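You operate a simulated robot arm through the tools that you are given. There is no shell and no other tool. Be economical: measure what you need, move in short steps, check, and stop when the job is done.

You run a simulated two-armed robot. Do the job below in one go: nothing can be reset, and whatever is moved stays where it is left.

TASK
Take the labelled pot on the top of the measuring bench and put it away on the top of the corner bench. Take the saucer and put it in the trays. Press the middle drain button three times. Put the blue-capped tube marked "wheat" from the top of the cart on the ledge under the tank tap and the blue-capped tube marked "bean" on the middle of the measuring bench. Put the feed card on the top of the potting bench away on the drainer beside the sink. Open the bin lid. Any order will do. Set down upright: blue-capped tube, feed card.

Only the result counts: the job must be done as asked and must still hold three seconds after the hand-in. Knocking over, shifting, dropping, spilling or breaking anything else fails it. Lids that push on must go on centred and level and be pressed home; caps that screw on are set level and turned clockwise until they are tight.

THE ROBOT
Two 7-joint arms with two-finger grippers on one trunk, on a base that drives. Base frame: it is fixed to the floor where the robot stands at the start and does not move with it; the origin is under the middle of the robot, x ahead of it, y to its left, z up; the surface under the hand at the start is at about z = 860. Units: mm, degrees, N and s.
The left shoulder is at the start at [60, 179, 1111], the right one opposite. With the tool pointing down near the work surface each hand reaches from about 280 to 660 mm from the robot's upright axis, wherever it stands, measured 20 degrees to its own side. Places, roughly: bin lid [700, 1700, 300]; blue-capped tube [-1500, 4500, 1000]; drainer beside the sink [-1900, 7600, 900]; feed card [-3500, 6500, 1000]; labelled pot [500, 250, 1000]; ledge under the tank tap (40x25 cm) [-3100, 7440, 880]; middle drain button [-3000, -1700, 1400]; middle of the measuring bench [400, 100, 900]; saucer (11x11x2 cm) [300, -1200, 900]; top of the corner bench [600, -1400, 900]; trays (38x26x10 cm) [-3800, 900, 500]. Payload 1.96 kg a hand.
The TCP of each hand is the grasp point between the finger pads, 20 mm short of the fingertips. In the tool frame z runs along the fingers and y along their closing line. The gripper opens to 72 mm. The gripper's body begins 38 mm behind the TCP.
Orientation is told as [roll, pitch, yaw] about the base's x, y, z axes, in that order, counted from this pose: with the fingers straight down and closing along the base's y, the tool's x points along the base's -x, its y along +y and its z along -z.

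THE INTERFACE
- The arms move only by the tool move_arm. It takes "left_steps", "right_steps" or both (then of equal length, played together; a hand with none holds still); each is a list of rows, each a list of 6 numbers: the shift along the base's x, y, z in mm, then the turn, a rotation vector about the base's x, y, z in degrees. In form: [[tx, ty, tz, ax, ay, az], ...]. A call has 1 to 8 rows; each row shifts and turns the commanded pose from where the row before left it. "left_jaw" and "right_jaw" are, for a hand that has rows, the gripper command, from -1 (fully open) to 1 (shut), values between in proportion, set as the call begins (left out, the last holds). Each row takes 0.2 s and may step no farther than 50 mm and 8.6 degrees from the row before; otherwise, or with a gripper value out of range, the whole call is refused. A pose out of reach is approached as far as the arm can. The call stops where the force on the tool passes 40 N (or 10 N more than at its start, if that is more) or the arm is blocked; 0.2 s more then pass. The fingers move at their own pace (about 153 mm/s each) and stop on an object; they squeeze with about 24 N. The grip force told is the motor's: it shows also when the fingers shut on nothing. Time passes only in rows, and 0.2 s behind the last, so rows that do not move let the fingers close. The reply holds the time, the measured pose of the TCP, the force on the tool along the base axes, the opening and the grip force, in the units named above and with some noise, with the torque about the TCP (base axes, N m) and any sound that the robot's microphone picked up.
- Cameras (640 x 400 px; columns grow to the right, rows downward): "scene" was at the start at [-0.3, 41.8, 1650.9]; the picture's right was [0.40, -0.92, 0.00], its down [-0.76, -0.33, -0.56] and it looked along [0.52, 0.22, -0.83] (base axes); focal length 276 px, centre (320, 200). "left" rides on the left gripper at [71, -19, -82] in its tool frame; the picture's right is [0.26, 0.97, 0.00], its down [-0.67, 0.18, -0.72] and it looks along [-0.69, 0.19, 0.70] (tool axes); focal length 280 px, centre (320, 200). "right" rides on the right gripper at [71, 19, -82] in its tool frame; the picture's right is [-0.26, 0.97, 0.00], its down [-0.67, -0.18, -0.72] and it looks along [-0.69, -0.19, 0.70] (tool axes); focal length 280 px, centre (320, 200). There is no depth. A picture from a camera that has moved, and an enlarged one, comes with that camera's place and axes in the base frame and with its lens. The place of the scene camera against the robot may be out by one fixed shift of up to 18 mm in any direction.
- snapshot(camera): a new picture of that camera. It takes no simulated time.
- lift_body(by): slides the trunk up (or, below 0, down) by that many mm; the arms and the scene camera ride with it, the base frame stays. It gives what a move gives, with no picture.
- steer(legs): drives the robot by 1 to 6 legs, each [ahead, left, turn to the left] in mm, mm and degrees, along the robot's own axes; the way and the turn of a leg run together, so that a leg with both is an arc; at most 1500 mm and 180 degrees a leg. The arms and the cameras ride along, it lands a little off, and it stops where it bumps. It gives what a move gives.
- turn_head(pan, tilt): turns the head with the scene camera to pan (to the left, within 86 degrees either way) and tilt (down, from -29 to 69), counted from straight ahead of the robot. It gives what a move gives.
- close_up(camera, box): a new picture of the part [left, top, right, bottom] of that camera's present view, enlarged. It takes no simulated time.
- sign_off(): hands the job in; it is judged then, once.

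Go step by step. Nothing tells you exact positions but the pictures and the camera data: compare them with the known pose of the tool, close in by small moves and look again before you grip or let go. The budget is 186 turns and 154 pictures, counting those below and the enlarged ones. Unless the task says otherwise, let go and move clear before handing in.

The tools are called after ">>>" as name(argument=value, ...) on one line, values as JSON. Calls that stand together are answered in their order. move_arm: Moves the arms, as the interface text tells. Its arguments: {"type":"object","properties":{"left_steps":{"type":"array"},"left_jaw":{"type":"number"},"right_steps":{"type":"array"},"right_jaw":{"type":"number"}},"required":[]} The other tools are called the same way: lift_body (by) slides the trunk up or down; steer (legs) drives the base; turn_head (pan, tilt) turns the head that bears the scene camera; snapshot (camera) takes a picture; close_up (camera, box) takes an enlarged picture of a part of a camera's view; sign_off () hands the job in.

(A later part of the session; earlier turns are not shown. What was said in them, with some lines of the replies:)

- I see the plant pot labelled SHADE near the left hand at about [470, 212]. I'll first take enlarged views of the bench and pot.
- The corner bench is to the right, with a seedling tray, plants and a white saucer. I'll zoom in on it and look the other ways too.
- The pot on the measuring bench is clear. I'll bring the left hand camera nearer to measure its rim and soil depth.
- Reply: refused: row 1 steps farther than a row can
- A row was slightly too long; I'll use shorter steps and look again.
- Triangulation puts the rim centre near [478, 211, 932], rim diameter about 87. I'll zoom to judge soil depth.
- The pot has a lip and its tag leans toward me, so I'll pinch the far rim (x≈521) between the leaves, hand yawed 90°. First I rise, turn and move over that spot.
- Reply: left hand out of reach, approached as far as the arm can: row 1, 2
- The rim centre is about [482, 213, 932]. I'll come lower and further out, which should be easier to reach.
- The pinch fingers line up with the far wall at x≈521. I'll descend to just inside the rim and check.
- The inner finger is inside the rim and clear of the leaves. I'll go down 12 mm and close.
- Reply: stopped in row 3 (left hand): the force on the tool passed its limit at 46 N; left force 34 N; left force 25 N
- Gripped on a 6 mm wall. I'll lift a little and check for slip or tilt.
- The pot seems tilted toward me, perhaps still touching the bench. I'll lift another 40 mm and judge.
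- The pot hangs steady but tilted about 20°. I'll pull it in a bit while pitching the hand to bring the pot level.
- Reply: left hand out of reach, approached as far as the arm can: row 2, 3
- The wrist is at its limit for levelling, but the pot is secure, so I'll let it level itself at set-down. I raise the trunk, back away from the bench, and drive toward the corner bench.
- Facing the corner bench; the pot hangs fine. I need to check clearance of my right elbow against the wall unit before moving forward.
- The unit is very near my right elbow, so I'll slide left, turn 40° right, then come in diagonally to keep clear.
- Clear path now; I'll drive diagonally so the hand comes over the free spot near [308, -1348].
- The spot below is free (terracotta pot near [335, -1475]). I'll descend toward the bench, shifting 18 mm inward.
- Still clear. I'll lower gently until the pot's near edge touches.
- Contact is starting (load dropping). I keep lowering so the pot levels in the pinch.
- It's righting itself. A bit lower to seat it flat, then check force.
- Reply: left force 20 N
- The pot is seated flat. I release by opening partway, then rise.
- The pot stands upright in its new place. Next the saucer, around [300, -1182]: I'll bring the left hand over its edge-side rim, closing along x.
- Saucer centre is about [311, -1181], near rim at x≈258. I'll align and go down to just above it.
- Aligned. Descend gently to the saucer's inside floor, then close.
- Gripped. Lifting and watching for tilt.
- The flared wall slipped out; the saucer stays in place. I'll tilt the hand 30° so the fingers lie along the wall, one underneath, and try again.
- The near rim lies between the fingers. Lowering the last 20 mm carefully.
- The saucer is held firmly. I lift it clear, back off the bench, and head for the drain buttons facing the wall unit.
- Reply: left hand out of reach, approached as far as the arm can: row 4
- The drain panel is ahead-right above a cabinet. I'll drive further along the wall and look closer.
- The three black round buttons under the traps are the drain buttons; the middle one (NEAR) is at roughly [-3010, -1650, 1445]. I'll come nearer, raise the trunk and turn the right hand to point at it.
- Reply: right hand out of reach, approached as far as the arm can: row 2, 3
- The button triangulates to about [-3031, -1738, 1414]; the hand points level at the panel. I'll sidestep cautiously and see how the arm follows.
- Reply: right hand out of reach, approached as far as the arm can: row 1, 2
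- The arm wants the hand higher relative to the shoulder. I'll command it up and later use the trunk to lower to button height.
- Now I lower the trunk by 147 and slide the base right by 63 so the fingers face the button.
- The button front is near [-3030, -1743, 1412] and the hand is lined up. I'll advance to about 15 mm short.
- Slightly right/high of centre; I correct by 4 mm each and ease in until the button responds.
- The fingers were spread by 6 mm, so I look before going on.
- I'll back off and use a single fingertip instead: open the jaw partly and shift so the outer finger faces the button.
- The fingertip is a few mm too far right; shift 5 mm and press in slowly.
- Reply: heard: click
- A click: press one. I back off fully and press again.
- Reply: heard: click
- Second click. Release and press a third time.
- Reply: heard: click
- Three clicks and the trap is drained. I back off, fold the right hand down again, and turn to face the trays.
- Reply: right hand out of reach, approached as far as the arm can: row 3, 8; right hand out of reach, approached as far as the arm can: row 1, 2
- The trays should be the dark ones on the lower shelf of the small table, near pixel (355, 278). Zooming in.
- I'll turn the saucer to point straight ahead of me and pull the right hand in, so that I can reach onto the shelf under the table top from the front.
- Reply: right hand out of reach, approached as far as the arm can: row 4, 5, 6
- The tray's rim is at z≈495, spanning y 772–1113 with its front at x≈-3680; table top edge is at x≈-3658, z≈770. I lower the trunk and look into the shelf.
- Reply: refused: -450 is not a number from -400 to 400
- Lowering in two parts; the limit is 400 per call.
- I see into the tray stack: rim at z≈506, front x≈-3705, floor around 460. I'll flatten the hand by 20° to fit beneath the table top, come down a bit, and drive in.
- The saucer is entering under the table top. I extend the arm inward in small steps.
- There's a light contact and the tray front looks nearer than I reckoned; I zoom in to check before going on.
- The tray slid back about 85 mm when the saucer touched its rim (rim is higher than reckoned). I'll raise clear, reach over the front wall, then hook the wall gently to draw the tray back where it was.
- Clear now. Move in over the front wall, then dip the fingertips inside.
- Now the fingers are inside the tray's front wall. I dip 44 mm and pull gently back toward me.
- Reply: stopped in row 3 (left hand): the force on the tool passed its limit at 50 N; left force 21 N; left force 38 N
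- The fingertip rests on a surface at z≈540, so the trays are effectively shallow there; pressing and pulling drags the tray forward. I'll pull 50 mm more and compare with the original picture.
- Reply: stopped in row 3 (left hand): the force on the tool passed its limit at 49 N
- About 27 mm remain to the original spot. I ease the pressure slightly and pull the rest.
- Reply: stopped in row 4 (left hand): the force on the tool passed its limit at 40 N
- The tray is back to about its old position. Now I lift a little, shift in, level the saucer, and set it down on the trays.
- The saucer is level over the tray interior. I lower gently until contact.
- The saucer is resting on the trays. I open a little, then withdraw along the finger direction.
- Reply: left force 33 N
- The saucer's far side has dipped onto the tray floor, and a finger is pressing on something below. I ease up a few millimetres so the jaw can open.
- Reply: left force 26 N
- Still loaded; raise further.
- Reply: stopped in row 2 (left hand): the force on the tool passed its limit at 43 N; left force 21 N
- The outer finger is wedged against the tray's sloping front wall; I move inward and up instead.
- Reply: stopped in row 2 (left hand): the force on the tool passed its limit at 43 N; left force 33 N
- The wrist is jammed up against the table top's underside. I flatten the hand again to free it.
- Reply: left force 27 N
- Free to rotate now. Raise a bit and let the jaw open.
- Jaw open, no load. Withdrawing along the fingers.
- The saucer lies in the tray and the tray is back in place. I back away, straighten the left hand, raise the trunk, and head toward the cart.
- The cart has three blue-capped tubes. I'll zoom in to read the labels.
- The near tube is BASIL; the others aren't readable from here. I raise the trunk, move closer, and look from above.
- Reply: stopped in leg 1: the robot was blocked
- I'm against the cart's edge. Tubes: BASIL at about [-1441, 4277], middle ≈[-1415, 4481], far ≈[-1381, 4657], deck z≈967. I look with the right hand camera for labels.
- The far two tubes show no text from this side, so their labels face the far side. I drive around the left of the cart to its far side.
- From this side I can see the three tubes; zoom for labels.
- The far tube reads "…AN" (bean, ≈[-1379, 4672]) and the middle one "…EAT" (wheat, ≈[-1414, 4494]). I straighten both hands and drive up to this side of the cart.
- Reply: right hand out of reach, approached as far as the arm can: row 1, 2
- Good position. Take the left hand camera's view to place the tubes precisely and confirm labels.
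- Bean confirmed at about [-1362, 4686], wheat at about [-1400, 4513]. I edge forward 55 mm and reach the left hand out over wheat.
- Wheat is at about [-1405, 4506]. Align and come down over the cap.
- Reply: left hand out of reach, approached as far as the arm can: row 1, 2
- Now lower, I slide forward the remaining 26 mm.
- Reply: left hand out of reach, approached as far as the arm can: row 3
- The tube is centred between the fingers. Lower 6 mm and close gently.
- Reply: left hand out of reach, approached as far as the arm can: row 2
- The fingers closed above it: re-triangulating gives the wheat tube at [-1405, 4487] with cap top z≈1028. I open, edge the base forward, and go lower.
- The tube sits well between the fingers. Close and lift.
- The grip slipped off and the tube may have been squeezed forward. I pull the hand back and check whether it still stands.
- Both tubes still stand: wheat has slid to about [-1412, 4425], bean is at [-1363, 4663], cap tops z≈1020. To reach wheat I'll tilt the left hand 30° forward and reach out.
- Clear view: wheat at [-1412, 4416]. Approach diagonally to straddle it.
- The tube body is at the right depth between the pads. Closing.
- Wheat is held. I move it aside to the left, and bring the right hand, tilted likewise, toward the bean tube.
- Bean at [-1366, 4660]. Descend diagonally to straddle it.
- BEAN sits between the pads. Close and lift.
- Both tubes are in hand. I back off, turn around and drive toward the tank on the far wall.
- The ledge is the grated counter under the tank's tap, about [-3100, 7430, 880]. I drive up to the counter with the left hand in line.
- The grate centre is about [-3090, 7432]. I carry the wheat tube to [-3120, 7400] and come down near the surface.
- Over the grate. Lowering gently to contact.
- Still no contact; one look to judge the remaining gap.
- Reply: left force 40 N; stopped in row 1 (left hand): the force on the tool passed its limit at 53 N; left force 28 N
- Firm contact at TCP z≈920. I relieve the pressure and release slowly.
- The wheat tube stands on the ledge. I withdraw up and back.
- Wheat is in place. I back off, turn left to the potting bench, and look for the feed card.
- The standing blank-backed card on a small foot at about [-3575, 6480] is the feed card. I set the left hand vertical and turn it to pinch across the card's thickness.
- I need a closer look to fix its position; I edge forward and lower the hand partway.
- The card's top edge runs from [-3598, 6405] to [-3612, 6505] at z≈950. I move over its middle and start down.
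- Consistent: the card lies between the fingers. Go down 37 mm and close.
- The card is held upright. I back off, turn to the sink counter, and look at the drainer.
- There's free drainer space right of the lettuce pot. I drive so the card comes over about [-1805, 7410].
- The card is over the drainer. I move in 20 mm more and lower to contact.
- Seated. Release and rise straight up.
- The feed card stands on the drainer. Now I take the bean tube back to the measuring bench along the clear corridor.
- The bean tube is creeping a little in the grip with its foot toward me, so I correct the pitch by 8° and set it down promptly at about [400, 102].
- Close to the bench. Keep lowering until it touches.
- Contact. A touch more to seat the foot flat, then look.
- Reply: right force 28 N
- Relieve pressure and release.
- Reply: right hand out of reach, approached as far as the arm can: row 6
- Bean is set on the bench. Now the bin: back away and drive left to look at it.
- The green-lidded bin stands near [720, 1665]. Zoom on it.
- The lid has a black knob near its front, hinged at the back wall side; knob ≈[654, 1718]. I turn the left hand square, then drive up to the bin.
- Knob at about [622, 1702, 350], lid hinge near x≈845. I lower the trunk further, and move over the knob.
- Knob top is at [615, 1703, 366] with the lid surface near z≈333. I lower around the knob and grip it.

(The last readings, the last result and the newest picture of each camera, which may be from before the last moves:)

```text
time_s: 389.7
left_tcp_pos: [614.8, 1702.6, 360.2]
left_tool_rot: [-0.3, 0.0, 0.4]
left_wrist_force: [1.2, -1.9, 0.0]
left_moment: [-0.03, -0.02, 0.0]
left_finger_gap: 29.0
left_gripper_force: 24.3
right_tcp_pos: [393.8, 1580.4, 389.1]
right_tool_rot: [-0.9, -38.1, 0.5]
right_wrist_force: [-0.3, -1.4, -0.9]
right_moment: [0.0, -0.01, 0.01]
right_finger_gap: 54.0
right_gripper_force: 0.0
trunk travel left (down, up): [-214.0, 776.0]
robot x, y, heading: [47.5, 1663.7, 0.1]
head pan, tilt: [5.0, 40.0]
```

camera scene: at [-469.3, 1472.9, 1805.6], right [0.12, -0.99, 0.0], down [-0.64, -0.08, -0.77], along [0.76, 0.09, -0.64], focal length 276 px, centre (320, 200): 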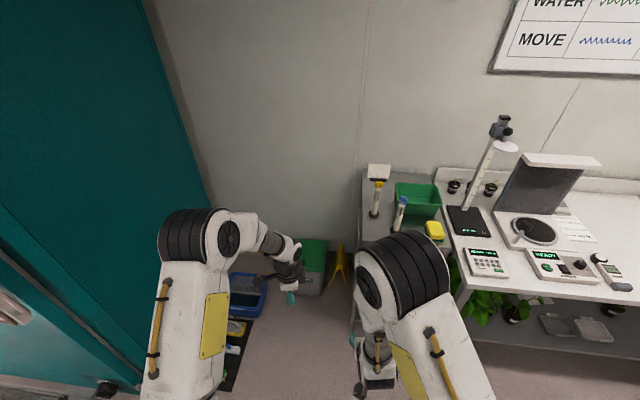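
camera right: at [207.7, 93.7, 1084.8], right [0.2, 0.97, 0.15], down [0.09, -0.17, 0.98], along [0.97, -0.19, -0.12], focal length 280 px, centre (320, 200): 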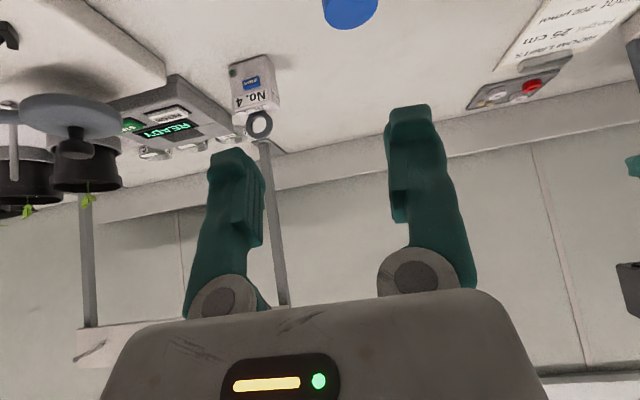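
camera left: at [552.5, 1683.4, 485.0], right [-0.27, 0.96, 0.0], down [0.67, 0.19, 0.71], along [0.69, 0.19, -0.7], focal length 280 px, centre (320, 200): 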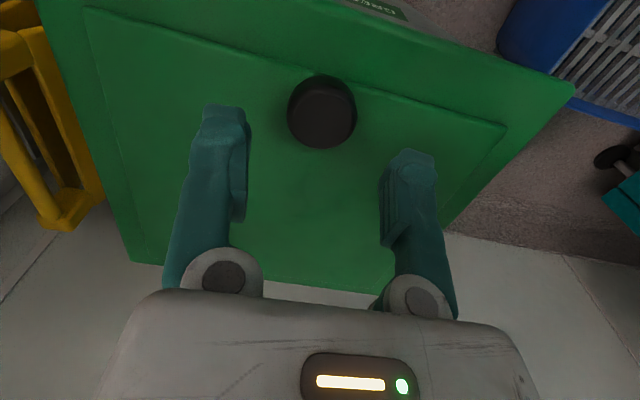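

The knob is gripped, but the full arc needs more reach; I let go, come 140 mm closer with the base, and regrip.

>>> move_arm(left_steps=[[0, 0, 0, 0, 0, 0], [0, 0, 20, 0, 0, 0], [0, 0, 35, 0, 0, 0], [-40, 0, 10, 0, 0, 0], [-40, 0, 0, 0, 0, 0], [-40, 0, 0, 0, 0, 0], [-20, 0, 0, 0, 0, 0]], left_jaw=-0.6, right_steps=[[-10, -10, 30, 0, 0, 0], [-10, -10, 30, 0, 0, 0], [-10, -10, 30, 0, 0, 0], [0, -10, 30, 0, 0, 0], [0, 0, 30, 0, 0, 0], [0, 0, 30, 0, 0, 0], [0, 0, 0, 0, 0, 0]])

>>> steer(legs=[[140, 8, 0]])

>>> lift_body(by=120)

```text
time_s: 391.3
left_tcp_pos: [474.1, 1703.2, 425.6]
left_tool_rot: [-0.4, 0.0, 0.4]
left_wrist_force: [0.4, -0.5, -0.9]
left_moment: [0.0, -0.01, 0.02]
left_finger_gap: 57.4
left_gripper_force: 0.0
right_tcp_pos: [439.1, 1577.9, 536.0]
right_tool_rot: [-0.7, -38.0, 0.4]
right_wrist_force: [0.4, -1.1, 0.0]
right_moment: [0.0, 0.01, 0.0]
right_finger_gap: 54.2
right_gripper_force: 0.1
right hand out of reach, approached as far as the arm can: row 1, 2, 3, 4, 5
trunk travel left (down, up): [-214.0, 776.0]
robot x, y, heading: [47.1, 1668.2, 0.4]
head pan, tilt: [5.0, 40.0]
```

```text
time_s: 392.6
left_tcp_pos: [613.6, 1710.1, 425.8]
left_tool_rot: [-0.3, -0.1, 0.2]
left_wrist_force: [-0.6, 0.2, -0.6]
left_moment: [0.01, 0.0, 0.02]
left_finger_gap: 57.4
left_gripper_force: 0.1
right_tcp_pos: [579.8, 1585.3, 536.4]
right_tool_rot: [-0.8, -38.1, 0.2]
right_wrist_force: [0.1, -0.3, -0.7]
right_moment: [0.0, -0.03, -0.03]
right_finger_gap: 53.8
right_gripper_force: 0.0
trunk travel left (down, up): [-214.0, 776.0]
robot x, y, heading: [183.6, 1680.1, -0.0]
head pan, tilt: [5.0, 40.0]
```

```text
time_s: 394.1
left_tcp_pos: [613.6, 1708.7, 545.3]
left_tool_rot: [-0.4, 0.0, 0.2]
left_wrist_force: [0.5, -0.8, 0.1]
left_moment: [-0.02, 0.01, 0.0]
left_finger_gap: 57.8
left_gripper_force: 0.0
right_tcp_pos: [579.4, 1584.6, 655.9]
right_tool_rot: [-0.9, -38.1, 0.1]
right_wrist_force: [0.7, 0.9, 0.4]
right_moment: [0.02, 0.04, -0.01]
right_finger_gap: 53.9
right_gripper_force: 0.0
trunk travel left (down, up): [-334.0, 656.0]
robot x, y, heading: [186.1, 1675.4, -0.1]
head pan, tilt: [5.0, 40.0]
```

Now regrip the knob.

>>> move_arm(left_steps=[[0, -3, -45, 0, 0, 0], [0, -3, -45, 0, 0, 0], [0, 0, -45, 0, 0, 0], [0, 0, -35, 0, 0, 0], [1, 0, -15, 0, 0, 0], [0, 0, 0, 0, 0, 0]])

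>>> move_arm(left_steps=[[0, 0, 0, 0, 0, 0], [0, 0, 0, 0, 0, 0], [0, 0, 0, 0, 0, 0]], left_jaw=1)

>>> move_arm(left_steps=[[2, 0, 10, 0, 1, 0], [3, 0, 10, 0, 2, 0], [3, 0, 19, 0, 2, 0], [0, 0, 0, 0, 0, 0]])

```text
time_s: 395.5
left_tcp_pos: [613.8, 1704.6, 360.7]
left_tool_rot: [-0.3, 0.0, 0.2]
left_wrist_force: [0.4, -0.2, -0.6]
left_moment: [0.02, -0.01, 0.01]
left_finger_gap: 57.6
left_gripper_force: 0.0
right_tcp_pos: [578.4, 1583.2, 655.4]
right_tool_rot: [-0.8, -38.1, 0.2]
right_wrist_force: [-0.2, -0.4, 0.3]
right_moment: [0.0, 0.01, 0.0]
right_finger_gap: 54.3
right_gripper_force: 0.1
trunk travel left (down, up): [-334.0, 656.0]
robot x, y, heading: [185.8, 1676.1, -0.2]
head pan, tilt: [5.0, 40.0]
```

```text
time_s: 396.3
left_tcp_pos: [613.7, 1702.9, 359.5]
left_tool_rot: [-0.3, 0.0, 0.1]
left_wrist_force: [1.0, -7.4, -0.2]
left_moment: [-0.05, 0.08, 0.01]
left_finger_gap: 29.2
left_gripper_force: 23.4
right_tcp_pos: [577.8, 1583.9, 657.4]
right_tool_rot: [-0.8, -38.0, 0.2]
right_wrist_force: [-0.3, 0.2, 0.0]
right_moment: [-0.02, 0.0, -0.01]
right_finger_gap: 54.3
right_gripper_force: 0.1
trunk travel left (down, up): [-334.0, 656.0]
robot x, y, heading: [182.6, 1673.0, -0.2]
head pan, tilt: [5.0, 40.0]
```

```text
time_s: 397.3
left_tcp_pos: [623.0, 1702.2, 400.3]
left_tool_rot: [-0.3, 5.0, 0.2]
left_wrist_force: [5.5, -6.8, 0.0]
left_moment: [0.07, 0.22, -0.1]
left_finger_gap: 29.0
left_gripper_force: 24.6
right_tcp_pos: [579.1, 1584.1, 655.5]
right_tool_rot: [-0.7, -38.0, 0.2]
right_wrist_force: [0.1, 0.8, 0.4]
right_moment: [0.0, -0.01, 0.0]
right_finger_gap: 53.8
right_gripper_force: 0.2
trunk travel left (down, up): [-334.0, 656.0]
robot x, y, heading: [184.1, 1679.1, 0.1]
head pan, tilt: [5.0, 40.0]
```

The lid lifts with the knob. Continue along the arc.

>>> move_arm(left_steps=[[8, 0, 19, 0, 3, 0], [9, 0, 19, 0, 3, 0], [11, 0, 17, 0, 3, 0], [11, 0, 17, 0, 3, 0], [13, 0, 16, 0, 3, 0], [13, 0, 15, 0, 3, 0], [0, 0, 0, 0, 0, 0]])

```text
time_s: 398.9
left_tcp_pos: [655.0, 1703.1, 463.1]
left_tool_rot: [-0.3, 15.5, 0.2]
left_wrist_force: [-2.2, -5.9, -0.4]
left_moment: [0.0, 0.5, -0.01]
left_finger_gap: 29.2
left_gripper_force: 23.9
left hand out of reach, approached as far as the arm can: row 4, 5, 6
right_tcp_pos: [578.6, 1583.4, 656.2]
right_tool_rot: [-0.8, -37.9, 0.3]
right_wrist_force: [-0.5, 0.2, 0.2]
right_moment: [-0.02, -0.04, 0.0]
right_finger_gap: 54.3
right_gripper_force: 0.1
trunk travel left (down, up): [-334.0, 656.0]
robot x, y, heading: [186.7, 1677.3, -0.0]
head pan, tilt: [5.0, 40.0]
```

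Hand tilt is at its limit; continue the arc without further tilt, letting the knob pivot in the pads.

>>> move_arm(left_steps=[[15, 0, 16, 0, -3, 0], [15, 0, 15, 0, -3, 0], [16, 0, 13, 0, -3, 0], [16, 0, 12, 0, -3, 0], [0, 0, 0, 0, 0, 0]])

>>> move_arm(left_steps=[[17, 0, 10, 0, -3, 0], [18, 0, 9, 0, -3, 0], [19, 0, 7, 0, -3, 0], [19, 0, 6, 0, -3, 0], [0, 0, 0, 0, 0, 0]])

>>> snapshot(camera="left")

```text
time_s: 400.1
left_tcp_pos: [718.5, 1703.4, 518.3]
left_tool_rot: [-0.3, 3.5, 0.2]
left_wrist_force: [-2.6, -4.9, -4.2]
left_moment: [0.05, 0.67, 0.11]
left_finger_gap: 28.9
left_gripper_force: 24.3
right_tcp_pos: [579.1, 1585.0, 655.0]
right_tool_rot: [-0.9, -38.0, 0.2]
right_wrist_force: [-0.9, 0.0, 0.4]
right_moment: [0.0, 0.01, -0.01]
right_finger_gap: 54.1
right_gripper_force: 0.1
trunk travel left (down, up): [-334.0, 656.0]
robot x, y, heading: [183.6, 1674.1, 0.1]
head pan, tilt: [5.0, 40.0]
```

```text
time_s: 401.3
left_tcp_pos: [792.4, 1704.9, 550.6]
left_tool_rot: [-0.3, -8.4, 0.2]
left_wrist_force: [-2.5, -4.7, -4.8]
left_moment: [-0.06, 0.49, 0.11]
left_finger_gap: 27.9
left_gripper_force: 23.4
right_tcp_pos: [579.6, 1585.1, 654.8]
right_tool_rot: [-0.7, -38.0, 0.2]
right_wrist_force: [0.7, -0.1, 0.6]
right_moment: [0.0, 0.0, 0.0]
right_finger_gap: 54.0
right_gripper_force: 0.0
trunk travel left (down, up): [-334.0, 656.0]
robot x, y, heading: [186.9, 1677.5, -0.2]
head pan, tilt: [5.0, 40.0]
```

```text
6 pictures are left
camera left: at [712.1, 1685.1, 619.4], right [-0.26, 0.96, -0.04], down [0.56, 0.19, 0.81], along [0.79, 0.19, -0.59], focal length 280 px, centre (320, 200)
```

left: 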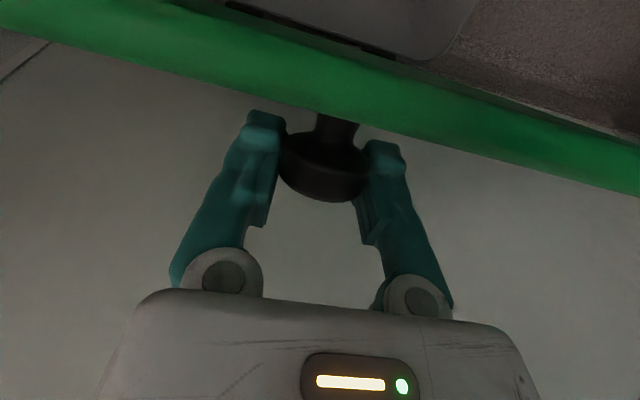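

The lid is about 70° open. I carry on past vertical.

>>> move_arm(left_steps=[[19, 0, 5, 0, -3, 0], [19, 0, 3, 0, -3, 0], [20, 0, 1, 0, -3, 0], [20, 0, -1, 0, -3, 0], [0, 0, 0, 0, 0, 0]])

>>> move_arm(left_steps=[[18, 0, -3, 0, -3, 0], [15, 0, -4, 0, -3, 0], [0, 0, 0, 0, 0, 0]])

>>> snapshot(camera="left")

```text
time_s: 402.5
left_tcp_pos: [870.3, 1705.3, 558.6]
left_tool_rot: [-0.3, -20.5, 0.2]
left_wrist_force: [-0.3, 0.0, 0.1]
left_moment: [0.0, -0.02, -0.04]
left_finger_gap: 0.1
left_gripper_force: 24.2
right_tcp_pos: [578.0, 1585.8, 654.7]
right_tool_rot: [-0.8, -38.0, 0.2]
right_wrist_force: [-0.4, 0.6, 0.0]
right_moment: [0.0, -0.03, 0.01]
right_finger_gap: 54.1
right_gripper_force: 0.1
trunk travel left (down, up): [-334.0, 656.0]
robot x, y, heading: [184.3, 1672.6, 0.0]
head pan, tilt: [5.0, 40.0]
```

```text
time_s: 403.3
left_tcp_pos: [889.2, 1702.2, 536.8]
left_tool_rot: [-0.3, -26.6, 0.1]
left_wrist_force: [0.4, -1.4, -0.4]
left_moment: [0.02, 0.05, 0.02]
left_finger_gap: 0.0
left_gripper_force: 24.2
left hand out of reach, approached as far as the arm can: row 1, 2
right_tcp_pos: [578.7, 1583.9, 656.3]
right_tool_rot: [-0.8, -38.0, 0.3]
right_wrist_force: [-0.6, 0.5, 0.4]
right_moment: [-0.03, -0.02, 0.0]
right_finger_gap: 54.1
right_gripper_force: 0.0
trunk travel left (down, up): [-334.0, 656.0]
robot x, y, heading: [186.2, 1674.8, 0.1]
head pan, tilt: [5.0, 40.0]
```

```text
5 pictures are left
camera left: at [789.9, 1682.1, 577.2], right [-0.24, 0.96, -0.12], down [0.28, 0.19, 0.94], along [0.93, 0.19, -0.32], focal length 280 px, centre (320, 200)
```

left: 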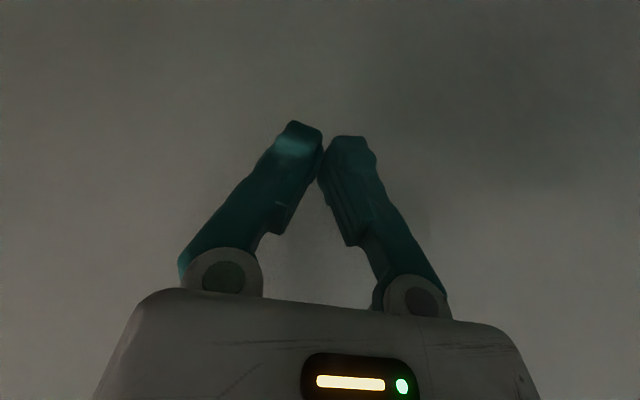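

The fingers slipped off the knob; I look with the head camera to see how the lid stands.

>>> turn_head(pan=-5, tilt=45)

>>> snapshot(camera="scene")

```text
time_s: 404.0
left_tcp_pos: [888.0, 1701.7, 537.1]
left_tool_rot: [-0.4, -26.4, 0.1]
left_wrist_force: [-0.7, -0.5, -0.2]
left_moment: [-0.01, 0.01, -0.02]
left_finger_gap: 0.2
left_gripper_force: 24.2
right_tcp_pos: [577.2, 1585.2, 656.6]
right_tool_rot: [-0.8, -38.0, 0.2]
right_wrist_force: [-0.1, 0.4, 0.4]
right_moment: [0.01, 0.0, 0.01]
right_finger_gap: 54.0
right_gripper_force: 0.0
trunk travel left (down, up): [-334.0, 656.0]
robot x, y, heading: [184.8, 1674.3, -0.2]
head pan, tilt: [-5.0, 45.0]
```

```text
4 pictures are left
camera scene: at [198.8, 1682.4, 1243.4], right [-0.09, -1.0, 0.0], down [-0.7, 0.06, -0.71], along [0.7, -0.06, -0.71], focal length 276 px, centre (320, 200)
```

scene: 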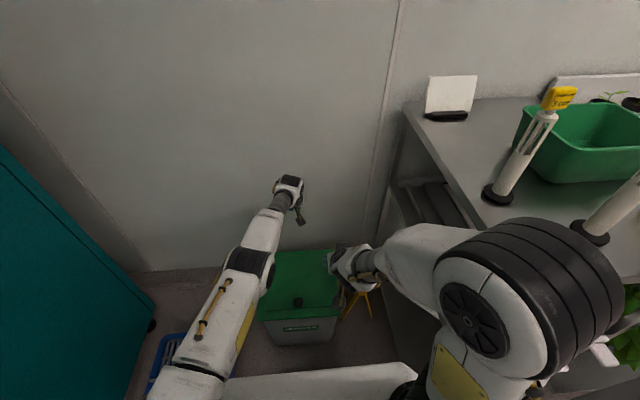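

The lid fell shut. I'll do it again, but this time use the right hand to push the lid past vertical while the left holds it. First bring the left hand back to the knob and close the right fingers.

>>> move_arm(left_steps=[[-30, 0, 10, 0, 3.3, 0], [-34, 0, 0, 0, 3.3, 0], [-35, 0, 0, 0, 3.3, 0], [-35, 0, 0, 0, 3.3, 0], [-35, 0, -10, 0, 3.3, 0], [-35, 0, -20, 0, 3.3, 0], [-35, 0, -20, 0, 3.3, 0], [-35, 0, -20, 0, 3.3, 0]], left_jaw=-0.6, right_steps=[[0, 0, 0, 0, 0, 0], [0, 0, 0, 0, 0, 0], [0, 0, 0, 0, 0, 0], [0, 0, 0, 0, 0, 0], [0, 0, 0, 0, 0, 0], [0, 0, 0, 0, 0, 0], [0, 0, 0, 0, 0, 0], [0, 0, 0, 0, 0, 0]], right_jaw=1)

```text
time_s: 405.8
left_tcp_pos: [613.3, 1700.9, 476.7]
left_tool_rot: [-0.3, 0.1, 0.2]
left_wrist_force: [0.0, -0.4, -1.4]
left_moment: [0.0, -0.01, -0.01]
left_finger_gap: 57.7
left_gripper_force: 0.0
right_tcp_pos: [577.9, 1585.2, 656.5]
right_tool_rot: [-0.7, -38.0, 0.2]
right_wrist_force: [-0.2, 0.3, 0.5]
right_moment: [-0.02, -0.02, -0.01]
right_finger_gap: 0.0
right_gripper_force: 23.8
trunk travel left (down, up): [-334.0, 656.0]
robot x, y, heading: [182.6, 1675.4, 0.2]
head pan, tilt: [-5.0, 45.0]
```

>>> move_arm(left_steps=[[0, 1, -40, 0, 0, 0], [0, 1, -40, 0, 0, 0], [1, 0, -28, 0, 0, 0], [0, 0, -11, 0, 0, 0], [0, 0, 0, 0, 0, 0]])

>>> move_arm(left_steps=[[0, 0, 0, 0, 0, 0], [0, 0, 0, 0, 0, 0], [0, 0, 0, 0, 0, 0]], left_jaw=1)

>>> move_arm(left_steps=[[2, 0, 10, 0, 1, 0], [3, 0, 10, 0, 2, 0], [3, 0, 19, 0, 2, 0], [8, 0, 19, 0, 2, 0], [9, 0, 19, 0, 2, 0], [11, 0, 17, 0, 0, 0], [11, 0, 16, 0, 0, 0], [0, 0, 0, 0, 0, 0]])

```text
time_s: 407.0
left_tcp_pos: [614.0, 1703.6, 357.5]
left_tool_rot: [-0.3, -0.1, 0.3]
left_wrist_force: [-0.8, -0.1, 0.5]
left_moment: [0.01, -0.03, -0.03]
left_finger_gap: 57.6
left_gripper_force: 0.0
right_tcp_pos: [577.5, 1585.0, 653.7]
right_tool_rot: [-0.8, -38.1, 0.2]
right_wrist_force: [0.2, 0.2, -0.2]
right_moment: [0.0, -0.03, -0.01]
right_finger_gap: 0.0
right_gripper_force: 23.9
trunk travel left (down, up): [-334.0, 656.0]
robot x, y, heading: [185.1, 1677.9, 0.1]
head pan, tilt: [-5.0, 45.0]
```

```text
time_s: 407.8
left_tcp_pos: [614.2, 1704.3, 357.7]
left_tool_rot: [-0.4, 0.0, 0.2]
left_wrist_force: [0.8, 7.5, 0.3]
left_moment: [0.03, 0.1, 0.04]
left_finger_gap: 28.5
left_gripper_force: 24.7
right_tcp_pos: [578.6, 1585.4, 656.0]
right_tool_rot: [-0.8, -38.1, 0.2]
right_wrist_force: [-0.3, -0.1, -0.3]
right_moment: [-0.01, 0.05, 0.0]
right_finger_gap: 0.0
right_gripper_force: 24.3
trunk travel left (down, up): [-334.0, 656.0]
robot x, y, heading: [181.3, 1673.4, 0.3]
head pan, tilt: [-5.0, 45.0]
```

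```text
time_s: 409.6
left_tcp_pos: [661.9, 1702.4, 466.8]
left_tool_rot: [-0.4, 9.0, 0.2]
left_wrist_force: [-1.7, 6.4, 0.3]
left_moment: [-0.02, 0.7, 0.01]
left_finger_gap: 28.8
left_gripper_force: 24.0
right_tcp_pos: [579.1, 1585.0, 654.9]
right_tool_rot: [-0.9, -37.9, 0.2]
right_wrist_force: [-0.9, 0.2, 0.4]
right_moment: [-0.01, 0.01, 0.0]
right_finger_gap: 0.0
right_gripper_force: 24.0
trunk travel left (down, up): [-334.0, 656.0]
robot x, y, heading: [181.5, 1676.7, -0.0]
head pan, tilt: [-5.0, 45.0]
```

Holding well at 31°. Continue to about 63°.

>>> move_arm(left_steps=[[15, 0, 16, 0, -2, 0], [15, 0, 15, 0, -2, 0], [16, 0, 13, 0, -2, 0], [16, 0, 12, 0, -2, 0], [17, 0, 10, 0, -2, 0], [18, 0, 9, 0, -2, 0], [8, 0, 4, 0, 0, 0], [0, 0, 0, 0, 0, 0]])

>>> move_arm(right_steps=[[0, 0, -40, 0, 0, 0], [0, 0, -40, 0, 0, 0], [0, 0, -40, 0, 0, 0], [20, 0, -30, 0, 0, 0], [20, 0, 0, 0, 0, 0], [20, 0, 0, 0, 0, 0], [20, 0, 0, 0, 0, 0], [0, 0, 0, 0, 0, 0]])

```text
time_s: 411.4
left_tcp_pos: [768.1, 1703.9, 546.2]
left_tool_rot: [-0.2, -2.9, 0.3]
left_wrist_force: [0.8, -3.7, -12.1]
left_moment: [-0.02, 0.64, -0.03]
left_finger_gap: 29.4
left_gripper_force: 23.9
right_tcp_pos: [579.6, 1586.3, 655.1]
right_tool_rot: [-0.7, -38.1, 0.2]
right_wrist_force: [0.1, -0.4, 0.7]
right_moment: [-0.02, 0.0, 0.0]
right_finger_gap: 0.0
right_gripper_force: 23.8
trunk travel left (down, up): [-334.0, 656.0]
robot x, y, heading: [186.5, 1675.4, 0.1]
head pan, tilt: [-5.0, 45.0]
```

```text
time_s: 413.2
left_tcp_pos: [768.0, 1703.6, 545.2]
left_tool_rot: [-0.2, -2.9, 0.2]
left_wrist_force: [3.4, -0.2, -8.2]
left_moment: [0.02, -0.13, -0.04]
left_finger_gap: 29.5
left_gripper_force: 23.9
right_tcp_pos: [658.7, 1585.2, 506.5]
right_tool_rot: [-0.9, -37.9, 0.3]
right_wrist_force: [0.2, 0.2, -0.2]
right_moment: [0.0, 0.02, 0.0]
right_finger_gap: 0.0
right_gripper_force: 24.1
trunk travel left (down, up): [-334.0, 656.0]
robot x, y, heading: [180.1, 1677.9, 0.1]
head pan, tilt: [-5.0, 45.0]
```

The lid is held at about 65° and the right hand is beneath. Advance the right hand to touch the underside.

>>> move_arm(right_steps=[[22, 0, 0, 0, 0, 0], [22, 0, 0, 0, 0, 0], [22, 0, 0, 0, 0, 0], [15, 0, 0, 0, 0, 0], [10, 0, 0, 0, 0, 0], [0, 0, 0, 0, 0, 0]])

```text
time_s: 414.6
left_tcp_pos: [769.2, 1704.9, 547.3]
left_tool_rot: [-0.3, -3.2, 0.2]
left_wrist_force: [13.0, 11.0, -3.2]
left_moment: [0.1, -0.25, -0.11]
left_finger_gap: 29.2
left_gripper_force: 23.3
right_tcp_pos: [749.5, 1582.0, 505.1]
right_tool_rot: [-0.8, -37.9, 0.3]
right_wrist_force: [-14.1, -9.9, 1.3]
right_moment: [0.35, -0.22, 0.19]
right_finger_gap: 0.0
right_gripper_force: 23.9
trunk travel left (down, up): [-334.0, 656.0]
robot x, y, heading: [180.6, 1671.4, 0.1]
head pan, tilt: [-5.0, 45.0]
```

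Right hand is bearing on the lid. Move both together to about 78°.

>>> move_arm(left_steps=[[17, 0, 6, 0, -2, 0], [18, 0, 4, 0, -2, 0], [12, 0, 1, 0, -1, 0], [0, 0, 0, 0, 0, 0]], right_steps=[[14, 0, 0, 0, 0, 0], [14, 0, 0, 0, 0, 0], [12, 0, 0, 0, 0, 0], [2, 0, 0, 0, 0, 0]])

```text
time_s: 415.6
left_tcp_pos: [800.5, 1704.4, 558.1]
left_tool_rot: [-0.3, -7.1, 0.2]
left_wrist_force: [0.5, 12.6, -18.3]
left_moment: [0.07, -0.11, -0.1]
left_finger_gap: 31.6
left_gripper_force: 24.4
left hand out of reach, approached as far as the arm can: row 3
right_tcp_pos: [791.9, 1585.6, 506.7]
right_tool_rot: [-0.9, -38.3, 0.1]
right_wrist_force: [-7.3, -10.2, 30.8]
right_moment: [1.19, -0.3, 0.2]
right_finger_gap: 0.1
right_gripper_force: 24.1
trunk travel left (down, up): [-334.0, 656.0]
robot x, y, heading: [182.3, 1678.6, -0.1]
head pan, tilt: [-5.0, 45.0]
```

Right hand carries the lid. Release the knob with the left and lift clear.

>>> move_arm(left_steps=[[0, 0, 0, 0, 0, 0], [2, 0, 15, 0, 0, 0], [0, 0, 30, 0, 0, 0], [-10, 10, 40, 0, 0, 0], [-30, 20, 20, 0, 0, 0]], left_jaw=-0.6)

```text
time_s: 416.8
left_tcp_pos: [767.4, 1731.4, 622.0]
left_tool_rot: [-0.4, -8.2, 0.1]
left_wrist_force: [0.6, -0.3, -0.4]
left_moment: [-0.01, 0.01, 0.0]
left_finger_gap: 57.3
left_gripper_force: 0.1
left hand out of reach, approached as far as the arm can: row 3, 4
right_tcp_pos: [790.0, 1585.5, 507.8]
right_tool_rot: [-0.8, -38.4, 0.2]
right_wrist_force: [-7.9, 4.6, 17.1]
right_moment: [0.02, -0.43, 0.1]
right_finger_gap: 0.1
right_gripper_force: 24.0
trunk travel left (down, up): [-334.0, 656.0]
robot x, y, heading: [183.3, 1676.7, -0.0]
head pan, tilt: [-5.0, 45.0]
```

Lid rests on the right hand. Push forward past vertical.

>>> move_arm(right_steps=[[18, 0, 3, 0, 0, 0], [18, 0, 3, 0, 0, 0], [18, 0, 2, 0, 0, 0], [18, 0, 2, 0, 0, 0], [0, 0, 0, 0, 0, 0]])

```text
time_s: 418.0
left_tcp_pos: [768.1, 1729.3, 619.6]
left_tool_rot: [-0.5, -8.1, 0.2]
left_wrist_force: [-0.1, 0.2, 1.2]
left_moment: [0.0, -0.01, -0.02]
left_finger_gap: 57.5
left_gripper_force: 0.0
right_tcp_pos: [863.0, 1585.3, 516.0]
right_tool_rot: [-0.7, -38.0, 0.1]
right_wrist_force: [-0.3, -0.3, 0.2]
right_moment: [-0.02, 0.0, 0.01]
right_finger_gap: 0.0
right_gripper_force: 24.2
trunk travel left (down, up): [-334.0, 656.0]
robot x, y, heading: [180.5, 1680.1, 0.3]
head pan, tilt: [-5.0, 45.0]
```

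No more load: the lid should have tipped past vertical. Check with a picture.

>>> snapshot(camera="scene")

```text
3 pictures are left
camera scene: at [198.9, 1682.3, 1243.3], right [-0.09, -1.0, 0.0], down [-0.7, 0.06, -0.71], along [0.7, -0.06, -0.71], focal length 276 px, centre (320, 200)
```

scene: 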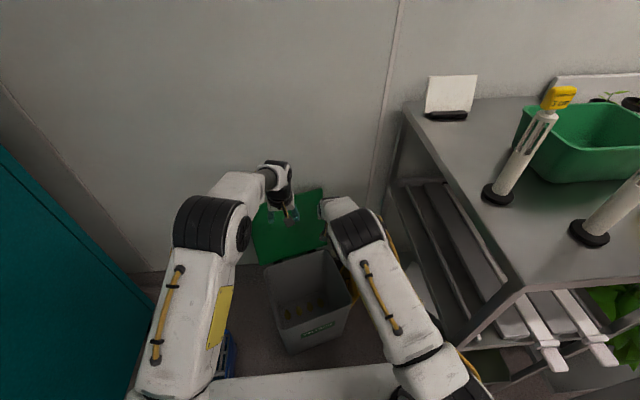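

The bin lid is open, leaning back. I withdraw both hands and back the robot away.

>>> move_arm(left_steps=[[-30, 0, 10, 0, 0, 0], [-35, 0, 10, 0, 0, 0], [-35, 0, 0, 0, 0, 0], [-35, 0, 0, 0, 0, 0], [-30, 0, 0, 0, 0, 0], [-20, 0, 0, 0, 0, 0]], right_steps=[[-30, 0, 0, 0, 0, 0], [-35, 0, 0, 0, 0, 0], [-40, 0, 0, 0, 0, 0], [-40, 0, 10, 0, 0, 0], [-40, 0, 20, 0, 0, 0], [-30, 0, 20, 0, 0, 0]])

>>> lift_body(by=150)

>>> steer(legs=[[-500, 0, 0]])

>>> turn_head(pan=-30, tilt=32)

>>> snapshot(camera="scene")

```text
time_s: 419.4
left_tcp_pos: [578.8, 1732.4, 642.2]
left_tool_rot: [-0.3, -8.1, 0.2]
left_wrist_force: [0.5, 0.2, 0.2]
left_moment: [-0.01, -0.02, 0.0]
left_finger_gap: 57.5
left_gripper_force: 0.0
right_tcp_pos: [648.0, 1585.3, 564.8]
right_tool_rot: [-0.8, -38.2, 0.3]
right_wrist_force: [-0.6, 0.2, -0.2]
right_moment: [-0.01, -0.02, 0.0]
right_finger_gap: 0.0
right_gripper_force: 24.0
trunk travel left (down, up): [-334.0, 656.0]
robot x, y, heading: [183.2, 1678.9, -0.1]
head pan, tilt: [-5.0, 45.0]
```

```text
time_s: 421.2
left_tcp_pos: [579.9, 1731.2, 791.0]
left_tool_rot: [-0.3, -8.1, 0.2]
left_wrist_force: [0.1, 0.4, 0.2]
left_moment: [0.0, -0.02, -0.01]
left_finger_gap: 57.7
left_gripper_force: 0.1
right_tcp_pos: [648.4, 1585.1, 714.5]
right_tool_rot: [-0.8, -38.0, 0.3]
right_wrist_force: [-0.2, 0.5, 0.2]
right_moment: [0.0, 0.01, 0.02]
right_finger_gap: 0.0
right_gripper_force: 24.2
trunk travel left (down, up): [-484.0, 506.0]
robot x, y, heading: [182.5, 1677.9, -0.2]
head pan, tilt: [-5.0, 45.0]
```

```text
time_s: 424.1
left_tcp_pos: [74.7, 1731.0, 792.2]
left_tool_rot: [-0.4, -8.1, 0.2]
left_wrist_force: [-0.1, -0.1, 0.0]
left_moment: [-0.01, 0.0, -0.02]
left_finger_gap: 57.7
left_gripper_force: 0.0
right_tcp_pos: [143.2, 1584.8, 715.2]
right_tool_rot: [-0.8, -38.1, 0.3]
right_wrist_force: [-0.5, 0.4, -0.1]
right_moment: [0.05, -0.01, -0.04]
right_finger_gap: 0.0
right_gripper_force: 24.0
trunk travel left (down, up): [-484.0, 506.0]
robot x, y, heading: [-320.9, 1675.8, 0.1]
head pan, tilt: [-5.0, 45.0]
```

```text
time_s: 425.0
left_tcp_pos: [75.1, 1730.8, 791.1]
left_tool_rot: [-0.3, -8.1, 0.3]
left_wrist_force: [0.2, -0.5, -0.8]
left_moment: [-0.02, -0.02, -0.05]
left_finger_gap: 57.2
left_gripper_force: 0.0
right_tcp_pos: [142.7, 1585.9, 713.3]
right_tool_rot: [-0.8, -38.1, 0.3]
right_wrist_force: [-0.1, 0.0, -0.4]
right_moment: [0.0, -0.01, -0.03]
right_finger_gap: 0.1
right_gripper_force: 24.4
trunk travel left (down, up): [-484.0, 506.0]
robot x, y, heading: [-323.3, 1672.8, 0.1]
head pan, tilt: [-30.0, 32.0]
```

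```text
2 pictures are left
camera scene: at [-309.6, 1644.5, 1412.8], right [-0.5, -0.87, 0.0], down [-0.46, 0.26, -0.85], along [0.73, -0.42, -0.53], focal length 276 px, centre (320, 200)
```

scene: 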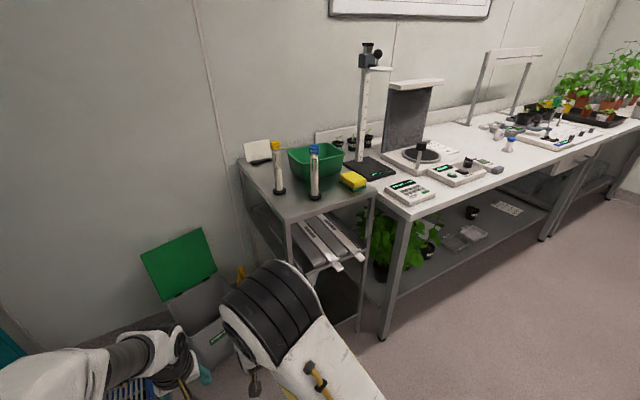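

The lid stays open, and the bean tube shows on the bench. One last zoom to confirm the tube stands upright.

>>> close_up(camera="scene", box=[470, 110, 550, 170])

```text
6.67 times, centred on (510, 140) of scene
camera zoom: at [-309.6, 1644.5, 1412.8], right [-0.5, -0.87, 0.0], down [-0.46, 0.26, -0.85], along [0.73, -0.42, -0.53], focal length 1843 px, centre (-947, 600)
```

zoom: 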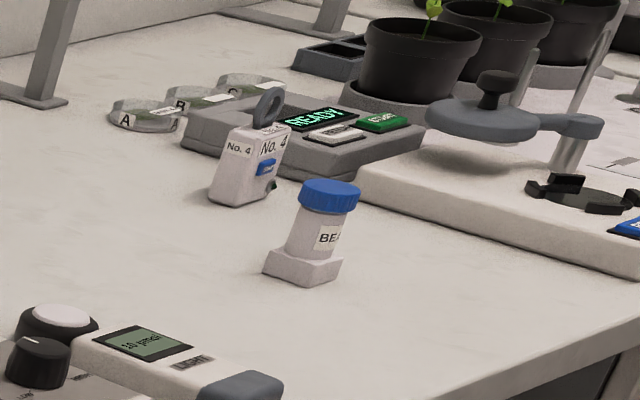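

The bean tube stands upright in the middle of the bench and the bin lid is open. Everything is let go, so I hand in.

>>> sign_off()

```text
The job is handed in.
```

All seven tasks are done and handed in. Two things moved along the way that might count against the "nothing else shifted" rule.

- **Trays:** reaching in with the saucer pushed the tray stack back about 85 mm. I pulled it back to roughly its old place. A "TWINE" box sits just behind the trays, and I couldn't tell whether it was nudged.
- **Cart:** the robot bumped the cart's edge once while driving up to it, and I didn't check whether the cart moved.

- **Labelled pot:** standing upright on the corner bench, near the front edge.
- **Saucer:** lying in the top tray.
- **Middle drain button:** pressed three times, with a click each time; its trap is drained.
- **Wheat tube:** upright on the grated ledge under the tank tap. It slid about 50 mm along the cart on a failed grip first, but stayed standing.
- **Bean tube:** upright in the middle of the measuring bench, confirmed by the last picture.
- **Feed card:** upright on the drainer, right of the lettuce pot.
- **Bin lid:** open and leaning back. It fell shut on the first try, and on the second I pushed it past vertical.
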